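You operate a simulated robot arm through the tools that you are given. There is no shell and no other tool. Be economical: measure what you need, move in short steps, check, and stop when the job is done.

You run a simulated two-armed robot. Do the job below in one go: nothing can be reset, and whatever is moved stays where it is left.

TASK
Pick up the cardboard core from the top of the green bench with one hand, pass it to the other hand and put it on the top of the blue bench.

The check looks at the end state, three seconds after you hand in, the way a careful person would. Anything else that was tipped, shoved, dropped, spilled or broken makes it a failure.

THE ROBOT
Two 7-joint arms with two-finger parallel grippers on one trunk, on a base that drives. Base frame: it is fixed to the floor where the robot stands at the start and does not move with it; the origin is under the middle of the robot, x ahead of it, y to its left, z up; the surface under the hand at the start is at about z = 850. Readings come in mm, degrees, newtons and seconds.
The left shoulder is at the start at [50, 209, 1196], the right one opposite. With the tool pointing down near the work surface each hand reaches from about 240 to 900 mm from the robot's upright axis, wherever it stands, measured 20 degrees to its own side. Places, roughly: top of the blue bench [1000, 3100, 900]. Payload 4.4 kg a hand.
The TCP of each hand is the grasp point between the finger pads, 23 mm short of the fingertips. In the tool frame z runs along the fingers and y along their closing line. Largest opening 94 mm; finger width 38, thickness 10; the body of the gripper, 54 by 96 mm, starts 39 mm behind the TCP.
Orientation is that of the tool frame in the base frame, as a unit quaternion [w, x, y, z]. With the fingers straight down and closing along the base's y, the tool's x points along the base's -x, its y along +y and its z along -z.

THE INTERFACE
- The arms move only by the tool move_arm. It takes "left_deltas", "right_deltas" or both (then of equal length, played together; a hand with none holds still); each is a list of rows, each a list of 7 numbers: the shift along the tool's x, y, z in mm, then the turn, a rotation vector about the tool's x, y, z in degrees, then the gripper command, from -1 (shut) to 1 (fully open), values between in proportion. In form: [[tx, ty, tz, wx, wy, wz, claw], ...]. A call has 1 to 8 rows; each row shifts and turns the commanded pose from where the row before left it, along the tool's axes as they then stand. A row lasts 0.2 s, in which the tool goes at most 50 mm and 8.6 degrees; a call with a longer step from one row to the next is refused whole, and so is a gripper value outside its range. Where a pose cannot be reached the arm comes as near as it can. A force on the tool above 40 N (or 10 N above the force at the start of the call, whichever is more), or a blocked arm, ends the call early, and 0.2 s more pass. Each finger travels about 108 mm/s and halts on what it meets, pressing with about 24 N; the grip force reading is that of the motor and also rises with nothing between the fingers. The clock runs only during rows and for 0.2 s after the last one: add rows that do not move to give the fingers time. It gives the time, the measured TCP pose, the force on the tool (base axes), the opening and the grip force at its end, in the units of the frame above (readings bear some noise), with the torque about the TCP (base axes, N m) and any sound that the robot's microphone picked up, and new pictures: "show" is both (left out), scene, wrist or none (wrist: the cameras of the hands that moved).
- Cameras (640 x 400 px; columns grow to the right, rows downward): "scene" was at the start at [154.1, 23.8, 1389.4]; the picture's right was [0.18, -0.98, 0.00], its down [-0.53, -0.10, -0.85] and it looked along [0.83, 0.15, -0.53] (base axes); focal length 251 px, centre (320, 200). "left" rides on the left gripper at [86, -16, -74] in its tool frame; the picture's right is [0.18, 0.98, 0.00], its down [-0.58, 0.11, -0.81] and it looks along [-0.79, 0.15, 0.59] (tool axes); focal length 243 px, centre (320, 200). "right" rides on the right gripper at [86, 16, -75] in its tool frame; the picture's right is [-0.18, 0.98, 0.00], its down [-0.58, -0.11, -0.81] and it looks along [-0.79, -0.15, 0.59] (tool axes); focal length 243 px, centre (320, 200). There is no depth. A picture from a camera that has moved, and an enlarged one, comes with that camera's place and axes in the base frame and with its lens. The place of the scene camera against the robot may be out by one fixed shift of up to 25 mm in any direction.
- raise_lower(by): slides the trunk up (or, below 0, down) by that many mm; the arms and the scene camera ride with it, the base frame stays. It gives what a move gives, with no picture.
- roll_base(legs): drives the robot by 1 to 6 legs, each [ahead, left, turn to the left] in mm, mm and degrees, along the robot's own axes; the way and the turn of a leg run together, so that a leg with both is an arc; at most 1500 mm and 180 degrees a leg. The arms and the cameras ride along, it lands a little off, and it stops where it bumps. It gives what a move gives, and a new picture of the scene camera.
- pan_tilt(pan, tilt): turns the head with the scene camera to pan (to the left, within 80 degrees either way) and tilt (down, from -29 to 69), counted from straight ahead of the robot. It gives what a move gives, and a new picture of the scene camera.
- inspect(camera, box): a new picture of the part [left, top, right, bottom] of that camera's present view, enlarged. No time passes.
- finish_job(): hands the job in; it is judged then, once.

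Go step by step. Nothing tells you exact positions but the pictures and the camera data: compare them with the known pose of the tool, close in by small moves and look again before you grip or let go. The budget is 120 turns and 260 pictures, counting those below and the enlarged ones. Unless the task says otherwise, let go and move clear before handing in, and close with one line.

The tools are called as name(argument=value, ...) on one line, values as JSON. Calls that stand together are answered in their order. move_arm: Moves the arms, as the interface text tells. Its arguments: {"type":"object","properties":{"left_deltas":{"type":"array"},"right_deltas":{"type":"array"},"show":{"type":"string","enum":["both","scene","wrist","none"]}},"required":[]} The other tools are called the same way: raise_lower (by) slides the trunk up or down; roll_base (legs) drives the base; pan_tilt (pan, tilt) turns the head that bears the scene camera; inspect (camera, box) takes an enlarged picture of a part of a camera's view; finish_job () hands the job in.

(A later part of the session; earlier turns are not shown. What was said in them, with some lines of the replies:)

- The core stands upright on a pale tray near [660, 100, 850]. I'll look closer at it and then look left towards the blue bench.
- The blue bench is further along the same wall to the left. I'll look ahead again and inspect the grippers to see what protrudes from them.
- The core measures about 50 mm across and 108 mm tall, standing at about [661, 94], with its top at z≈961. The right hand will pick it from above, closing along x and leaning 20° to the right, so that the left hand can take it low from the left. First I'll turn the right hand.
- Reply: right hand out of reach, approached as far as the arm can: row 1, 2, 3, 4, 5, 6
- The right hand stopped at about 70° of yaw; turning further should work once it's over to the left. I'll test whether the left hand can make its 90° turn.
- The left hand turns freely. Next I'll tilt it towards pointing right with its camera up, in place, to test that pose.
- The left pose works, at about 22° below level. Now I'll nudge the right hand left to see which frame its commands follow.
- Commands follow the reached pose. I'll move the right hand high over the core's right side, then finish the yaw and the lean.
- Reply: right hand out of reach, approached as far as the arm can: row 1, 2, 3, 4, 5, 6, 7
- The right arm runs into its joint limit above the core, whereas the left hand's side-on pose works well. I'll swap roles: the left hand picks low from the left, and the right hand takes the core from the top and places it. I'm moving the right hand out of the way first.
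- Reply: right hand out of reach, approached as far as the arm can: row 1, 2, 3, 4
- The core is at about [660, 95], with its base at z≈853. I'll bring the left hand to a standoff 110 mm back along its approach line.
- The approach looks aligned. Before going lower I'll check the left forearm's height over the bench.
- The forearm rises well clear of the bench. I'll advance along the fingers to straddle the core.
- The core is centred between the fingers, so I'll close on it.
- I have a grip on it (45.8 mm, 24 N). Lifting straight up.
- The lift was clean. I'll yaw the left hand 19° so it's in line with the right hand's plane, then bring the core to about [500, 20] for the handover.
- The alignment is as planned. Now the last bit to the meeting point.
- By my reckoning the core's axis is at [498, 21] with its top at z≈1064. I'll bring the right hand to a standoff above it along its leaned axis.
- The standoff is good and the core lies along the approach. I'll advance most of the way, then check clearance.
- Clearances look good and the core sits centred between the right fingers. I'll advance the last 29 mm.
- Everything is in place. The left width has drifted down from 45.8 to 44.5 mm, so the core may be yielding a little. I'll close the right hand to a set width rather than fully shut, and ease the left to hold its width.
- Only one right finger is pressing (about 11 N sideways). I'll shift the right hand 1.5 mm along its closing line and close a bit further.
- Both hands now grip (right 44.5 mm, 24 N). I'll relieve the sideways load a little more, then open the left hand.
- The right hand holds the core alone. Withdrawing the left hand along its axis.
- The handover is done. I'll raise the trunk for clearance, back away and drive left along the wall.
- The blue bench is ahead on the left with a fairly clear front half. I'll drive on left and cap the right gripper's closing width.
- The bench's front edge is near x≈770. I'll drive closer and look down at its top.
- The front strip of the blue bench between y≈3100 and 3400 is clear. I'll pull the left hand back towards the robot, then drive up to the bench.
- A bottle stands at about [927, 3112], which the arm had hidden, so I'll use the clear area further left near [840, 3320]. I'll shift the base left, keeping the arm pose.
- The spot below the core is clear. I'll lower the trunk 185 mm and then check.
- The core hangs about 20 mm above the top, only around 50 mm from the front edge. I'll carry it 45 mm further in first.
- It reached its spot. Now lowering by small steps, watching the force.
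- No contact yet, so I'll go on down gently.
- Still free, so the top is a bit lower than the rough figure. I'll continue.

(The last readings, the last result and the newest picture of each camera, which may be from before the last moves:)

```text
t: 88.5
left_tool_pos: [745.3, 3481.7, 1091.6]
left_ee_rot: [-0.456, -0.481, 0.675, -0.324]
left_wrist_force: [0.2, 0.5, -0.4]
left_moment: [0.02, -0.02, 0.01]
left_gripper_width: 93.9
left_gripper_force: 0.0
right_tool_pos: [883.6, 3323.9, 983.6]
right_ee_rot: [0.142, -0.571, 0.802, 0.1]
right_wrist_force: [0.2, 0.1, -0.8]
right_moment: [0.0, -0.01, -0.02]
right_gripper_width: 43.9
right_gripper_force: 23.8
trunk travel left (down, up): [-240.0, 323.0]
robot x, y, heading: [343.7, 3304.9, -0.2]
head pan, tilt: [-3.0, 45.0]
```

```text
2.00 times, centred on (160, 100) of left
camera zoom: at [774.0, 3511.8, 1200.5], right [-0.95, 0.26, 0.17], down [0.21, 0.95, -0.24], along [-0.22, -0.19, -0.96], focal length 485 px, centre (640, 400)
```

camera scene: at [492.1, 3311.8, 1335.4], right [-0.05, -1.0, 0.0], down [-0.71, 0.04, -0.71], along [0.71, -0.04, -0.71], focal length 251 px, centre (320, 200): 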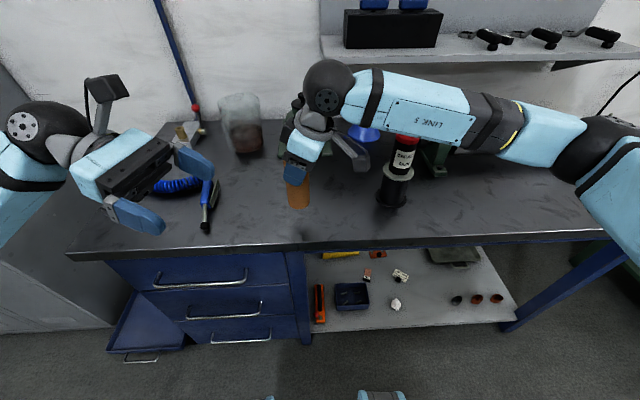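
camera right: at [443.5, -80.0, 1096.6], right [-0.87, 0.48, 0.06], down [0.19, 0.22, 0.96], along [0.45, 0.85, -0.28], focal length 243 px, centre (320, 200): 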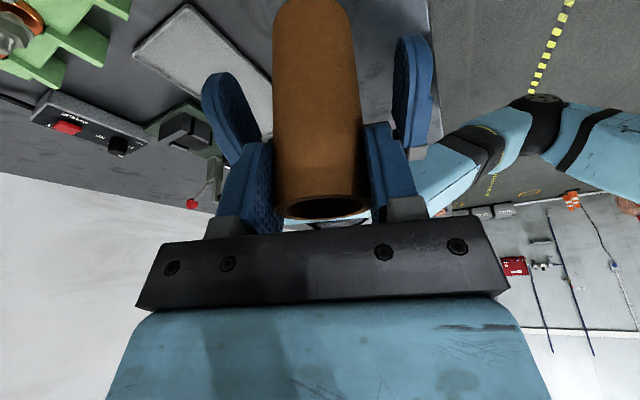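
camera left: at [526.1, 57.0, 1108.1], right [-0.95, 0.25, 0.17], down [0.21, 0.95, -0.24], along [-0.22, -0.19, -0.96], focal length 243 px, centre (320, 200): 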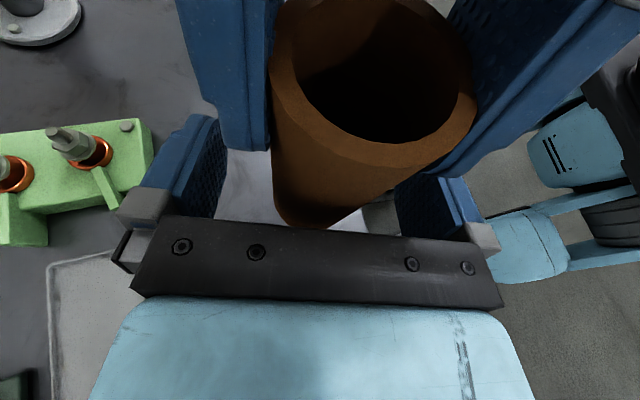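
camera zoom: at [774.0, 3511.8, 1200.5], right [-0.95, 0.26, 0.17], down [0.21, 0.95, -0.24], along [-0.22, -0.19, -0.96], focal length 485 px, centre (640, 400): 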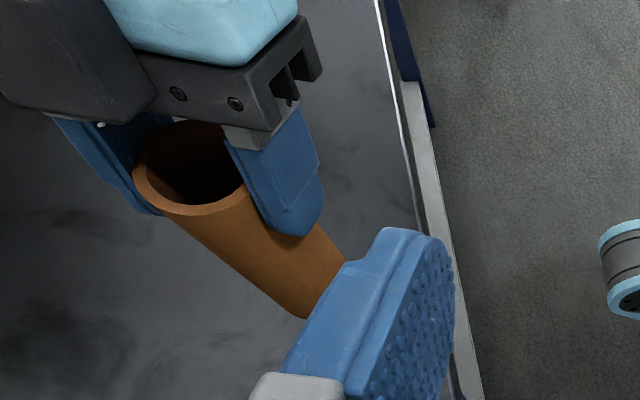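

The soft shadow shows the base is still some 30 mm up. The top is nearer z≈850, so I'll lower 20 mm and look again.

move_arm(right_deltas=[[1.72, 0, 4.7, 0, 0, 0, -0.1], [1.72, 0, 4.7, 0, 0, 0, -0.1], [1.72, 0, 4.7, 0, 0, 0, -0.1], [1.72, 0, 4.7, 0, 0, 0, -0.1], [0, 0, 0, 0, 0, 0, -0.1]], show="none")

inspect(camera="scene", box=[260, 140, 360, 240])

```text
t: 89.7
left_tool_pos: [746.6, 3481.9, 1091.9]
left_ee_rot: [-0.456, -0.481, 0.675, -0.325]
left_wrist_force: [-0.1, 0.1, 0.9]
left_moment: [-0.02, 0.0, -0.01]
left_gripper_width: 94.1
left_gripper_force: 0.1
right_tool_pos: [881.7, 3323.7, 962.3]
right_ee_rot: [0.141, -0.572, 0.802, 0.1]
right_wrist_force: [-0.7, 0.0, 0.6]
right_moment: [0.01, -0.03, 0.01]
right_gripper_width: 43.7
right_gripper_force: 24.0
trunk travel left (down, up): [-240.0, 323.0]
robot x, y, heading: [342.0, 3306.4, -0.2]
head pan, tilt: [-3.0, 45.0]
```

```text
4.00 times, centred on (310, 190) of scene
camera zoom: at [492.2, 3311.8, 1335.4], right [-0.05, -1.0, 0.0], down [-0.71, 0.04, -0.71], along [0.71, -0.04, -0.71], focal length 1003 px, centre (360, 240)
```

zoom: 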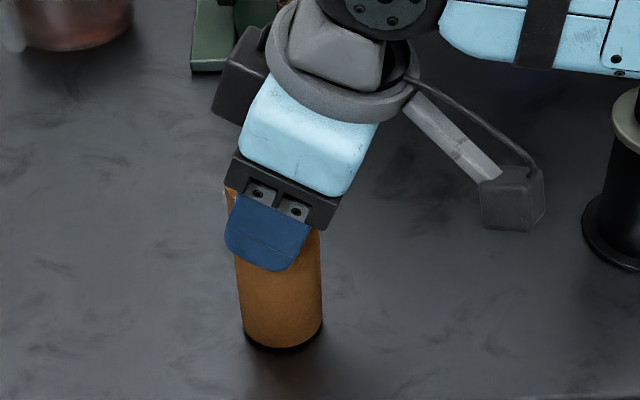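

Nearly down now. Fine steps until contact.

move_arm(right_deltas=[[0.35, 0, 0.94, 0, 0, 0, -0.1], [0.35, 0, 0.94, 0, 0, 0, -0.1], [0.35, 0, 0.94, 0, 0, 0, -0.1], [0, 0, 0, 0, 0, 0, -0.1]], show="none")

inspect(camera="scene", box=[270, 190, 330, 240])

```text
t: 90.7
left_tool_pos: [745.8, 3482.3, 1092.6]
left_ee_rot: [-0.456, -0.481, 0.675, -0.324]
left_wrist_force: [0.5, -0.6, -0.1]
left_moment: [0.0, 0.03, -0.03]
left_gripper_width: 93.9
left_gripper_force: 0.1
right_tool_pos: [885.5, 3324.0, 960.1]
right_ee_rot: [0.142, -0.572, 0.801, 0.101]
right_wrist_force: [-0.6, -0.5, -0.3]
right_moment: [-0.06, 0.0, 0.01]
right_gripper_width: 43.8
right_gripper_force: 23.8
trunk travel left (down, up): [-240.0, 323.0]
robot x, y, heading: [342.9, 3308.9, -0.3]
head pan, tilt: [-3.0, 45.0]
```

```text
8.00 times, centred on (300, 215) of scene
camera zoom: at [492.3, 3311.8, 1335.4], right [-0.05, -1.0, 0.0], down [-0.71, 0.04, -0.71], along [0.71, -0.04, -0.71], focal length 2007 px, centre (480, 80)
```

zoom: 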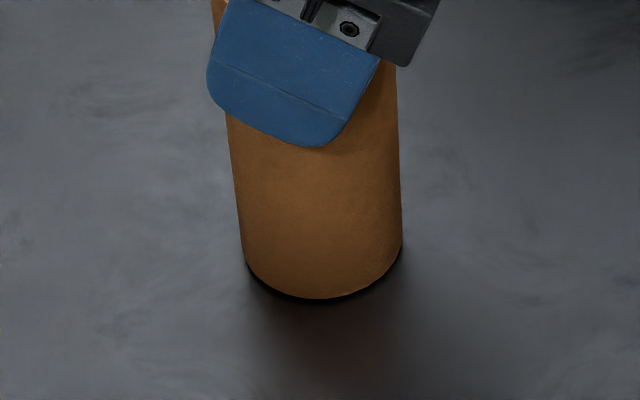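

move_arm(right_deltas=[[0.35, 0, 0.94, 0, 0, 0, -0.1], [0.35, 0, 0.94, 0, 0, 0, -0.1], [0, 0, 0, 0, 0, 0, -0.1]], show="none")

inspect(camera="scene", box=[270, 190, 330, 240])

```text
t: 91.5
left_tool_pos: [746.0, 3480.1, 1093.0]
left_ee_rot: [-0.455, -0.482, 0.675, -0.325]
left_wrist_force: [1.1, 0.4, -0.3]
left_moment: [0.01, 0.02, -0.03]
left_gripper_width: 94.1
left_gripper_force: 0.0
right_tool_pos: [883.3, 3322.5, 959.8]
right_ee_rot: [0.142, -0.572, 0.802, 0.101]
right_wrist_force: [-0.8, -0.1, 1.8]
right_moment: [-0.04, -0.01, -0.02]
right_gripper_width: 43.8
right_gripper_force: 24.1
trunk travel left (down, up): [-240.0, 323.0]
robot x, y, heading: [346.5, 3309.1, -0.3]
head pan, tilt: [-3.0, 45.0]
```

```text
8.00 times, centred on (300, 215) of scene
camera zoom: at [492.1, 3311.8, 1335.5], right [-0.05, -1.0, 0.0], down [-0.71, 0.04, -0.71], along [0.71, -0.04, -0.71], focal length 2007 px, centre (480, 80)
```

zoom: 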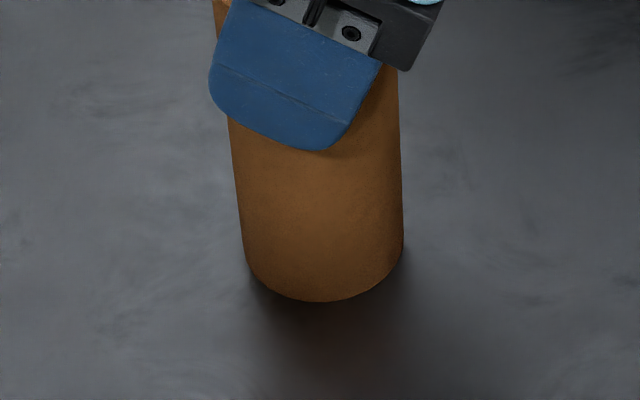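

It's just touching (about 2 N). I'll press another millimetre to seat it.

move_arm(right_deltas=[[0.35, 0, 0.94, 0, 0, 0, -0.1], [0.2, 0, 0.5, 0, 0, 0, -0.1], [0, 0, 0, 0, 0, 0, -0.1]], show="none")

inspect(camera="left", box=[0, 0, 320, 200])

```text
t: 92.3
left_tool_pos: [744.9, 3482.4, 1092.8]
left_ee_rot: [-0.456, -0.48, 0.676, -0.324]
left_wrist_force: [0.6, 0.0, 0.2]
left_moment: [0.02, 0.01, 0.0]
left_gripper_width: 93.8
left_gripper_force: 0.0
right_tool_pos: [882.4, 3322.6, 958.1]
right_ee_rot: [0.143, -0.571, 0.802, 0.101]
right_wrist_force: [4.2, -1.1, 14.9]
right_moment: [-0.16, -0.22, 0.03]
right_gripper_width: 43.9
right_gripper_force: 24.4
trunk travel left (down, up): [-240.0, 323.0]
robot x, y, heading: [347.3, 3303.5, 0.1]
head pan, tilt: [-3.0, 45.0]
```

```text
2.00 times, centred on (160, 100) of left
camera zoom: at [773.2, 3511.7, 1201.1], right [-0.95, 0.26, 0.17], down [0.21, 0.95, -0.24], along [-0.22, -0.19, -0.96], focal length 485 px, centre (640, 400)
```

zoom: 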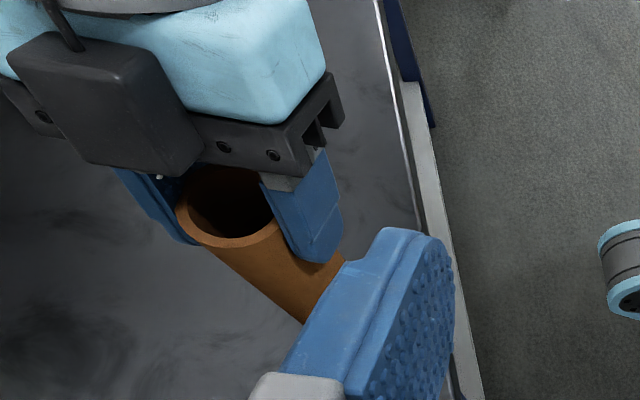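

The core is seated (15 N up). Opening the right hand gradually.

move_arm(right_deltas=[[-0.2, 0, -0.5, 0, 0, 0, -0.08], [0, 0, 0, 0, 0, 0, -0.03], [0, 0, 0, 0, 0, 0, 0.02], [0, 0, 0, 0, 0, 0, 0.1], [0, 0, 0, 0, 0, 0, 0.4], [0, 0, 0, 0, 0, 0, 0.8], [0, 0, 0, 0, 0, 0, 1], [0, 0, 0, 0, 0, 0, 1]], show="both")

inspect(camera="scene", box=[250, 140, 350, 240])

```text
t: 94.1
left_tool_pos: [745.6, 3481.6, 1092.4]
left_ee_rot: [-0.456, -0.481, 0.675, -0.324]
left_wrist_force: [-0.1, 0.6, 0.6]
left_moment: [-0.01, 0.03, 0.02]
left_gripper_width: 94.2
left_gripper_force: 0.0
right_tool_pos: [883.7, 3323.3, 957.7]
right_ee_rot: [0.141, -0.572, 0.802, 0.101]
right_wrist_force: [0.3, 0.1, -0.1]
right_moment: [0.01, 0.01, -0.02]
right_gripper_width: 94.0
right_gripper_force: 0.1
trunk travel left (down, up): [-240.0, 323.0]
robot x, y, heading: [346.1, 3309.6, -0.2]
head pan, tilt: [-3.0, 45.0]
camera scene: at [492.2, 3311.8, 1335.4], right [-0.05, -1.0, 0.0], down [-0.71, 0.04, -0.71], along [0.71, -0.04, -0.71], focal length 251 px, centre (320, 200)
camera right: at [833.0, 3227.5, 998.2], right [-0.87, 0.48, 0.06], down [0.19, 0.22, 0.96], along [0.45, 0.85, -0.28], focal length 243 px, centre (320, 200)
```

scene: 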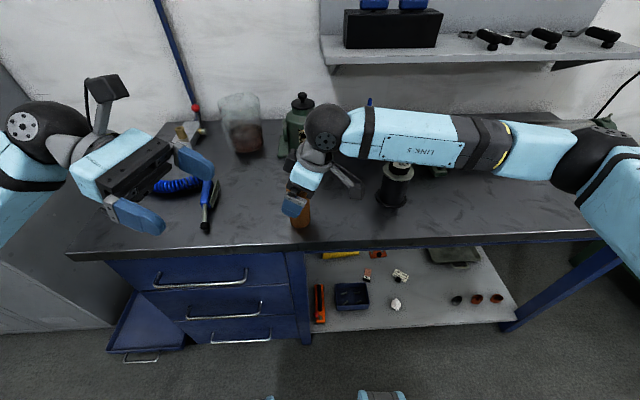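
right: 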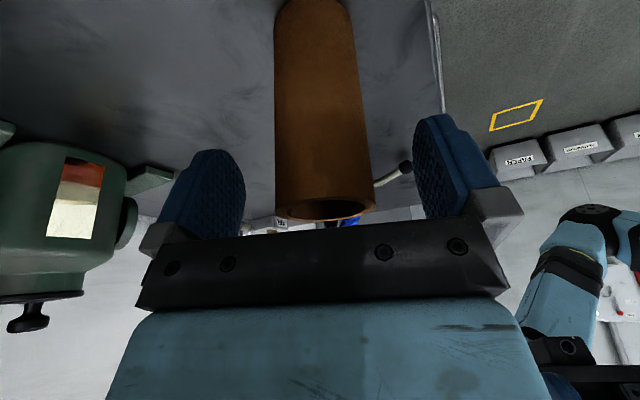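

```text
4.00 times, centred on (300, 190) of scene
camera zoom: at [492.2, 3311.8, 1335.4], right [-0.05, -1.0, 0.0], down [-0.71, 0.04, -0.71], along [0.71, -0.04, -0.71], focal length 1003 px, centre (400, 240)
```

zoom: 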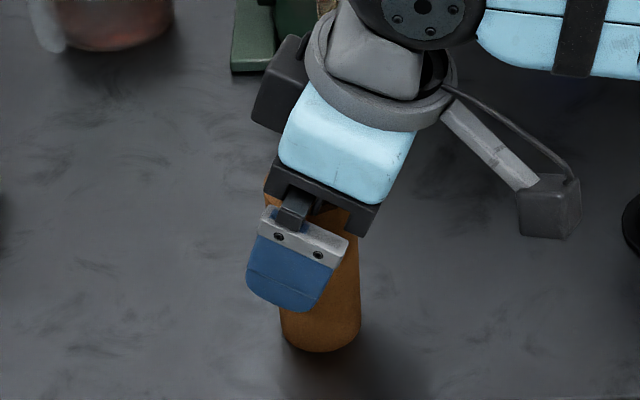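

The core stands free between the open fingers. Withdrawing along the fingers.

move_arm(right_deltas=[[0, 0, -15, 0, 0, 0, 1], [0, 0, -25, 0, 0, 0, 1], [0, 0, -35, 0, 0, 0, 1], [0, 0, -35, 0, 0, 0, 1], [0, 0, -30, 0, 0, 0, 1]], show="both")

```text
t: 95.3
left_tool_pos: [746.1, 3481.0, 1091.3]
left_ee_rot: [-0.456, -0.48, 0.676, -0.324]
left_wrist_force: [-0.4, -0.2, -1.1]
left_moment: [0.0, -0.03, 0.0]
left_gripper_width: 93.8
left_gripper_force: 0.0
right_tool_pos: [866.7, 3277.8, 1091.3]
right_ee_rot: [0.142, -0.572, 0.802, 0.101]
right_wrist_force: [0.1, -0.1, 0.9]
right_moment: [0.04, -0.02, 0.04]
right_gripper_width: 94.1
right_gripper_force: 0.1
trunk travel left (down, up): [-240.0, 323.0]
robot x, y, heading: [345.4, 3309.2, -0.0]
head pan, tilt: [-3.0, 45.0]
camera scene: at [491.9, 3311.7, 1335.4], right [-0.05, -1.0, 0.0], down [-0.71, 0.04, -0.71], along [0.71, -0.04, -0.71], focal length 251 px, centre (320, 200)
camera right: at [817.2, 3180.9, 1132.0], right [-0.87, 0.48, 0.06], down [0.19, 0.22, 0.96], along [0.45, 0.85, -0.28], focal length 243 px, centre (320, 200)
```

scene: 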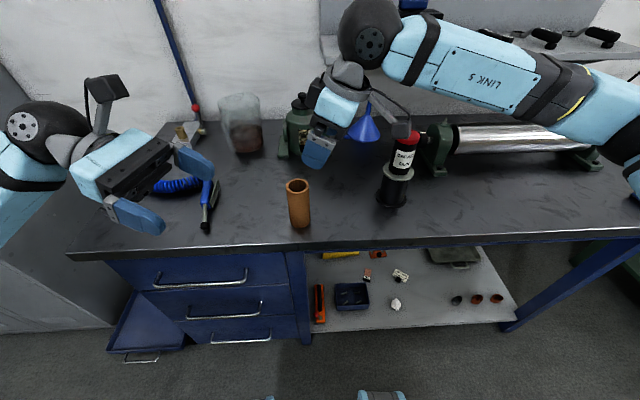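
right: 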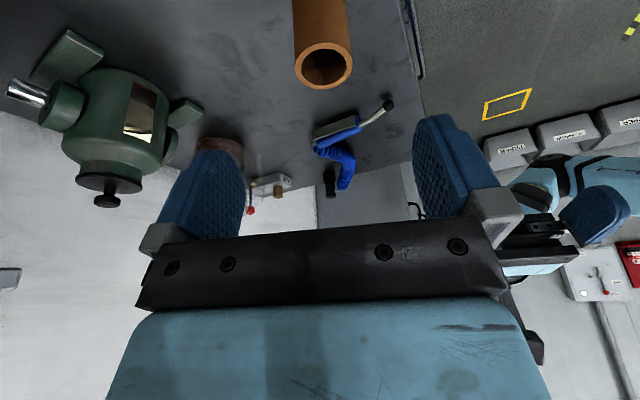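

The core stands upright on the blue bench, both hands are clear of it, and I saw nothing disturbed. Handing in.

finish_job()

```text
The job is handed in.
```

The cardboard core is standing upright on the blue bench: the left hand picked it up, passed it to the right, and the right hand put it down and let go. The grip width shrank by about 2 mm while it was held, so the core may have been squeezed slightly, but I saw no damage.
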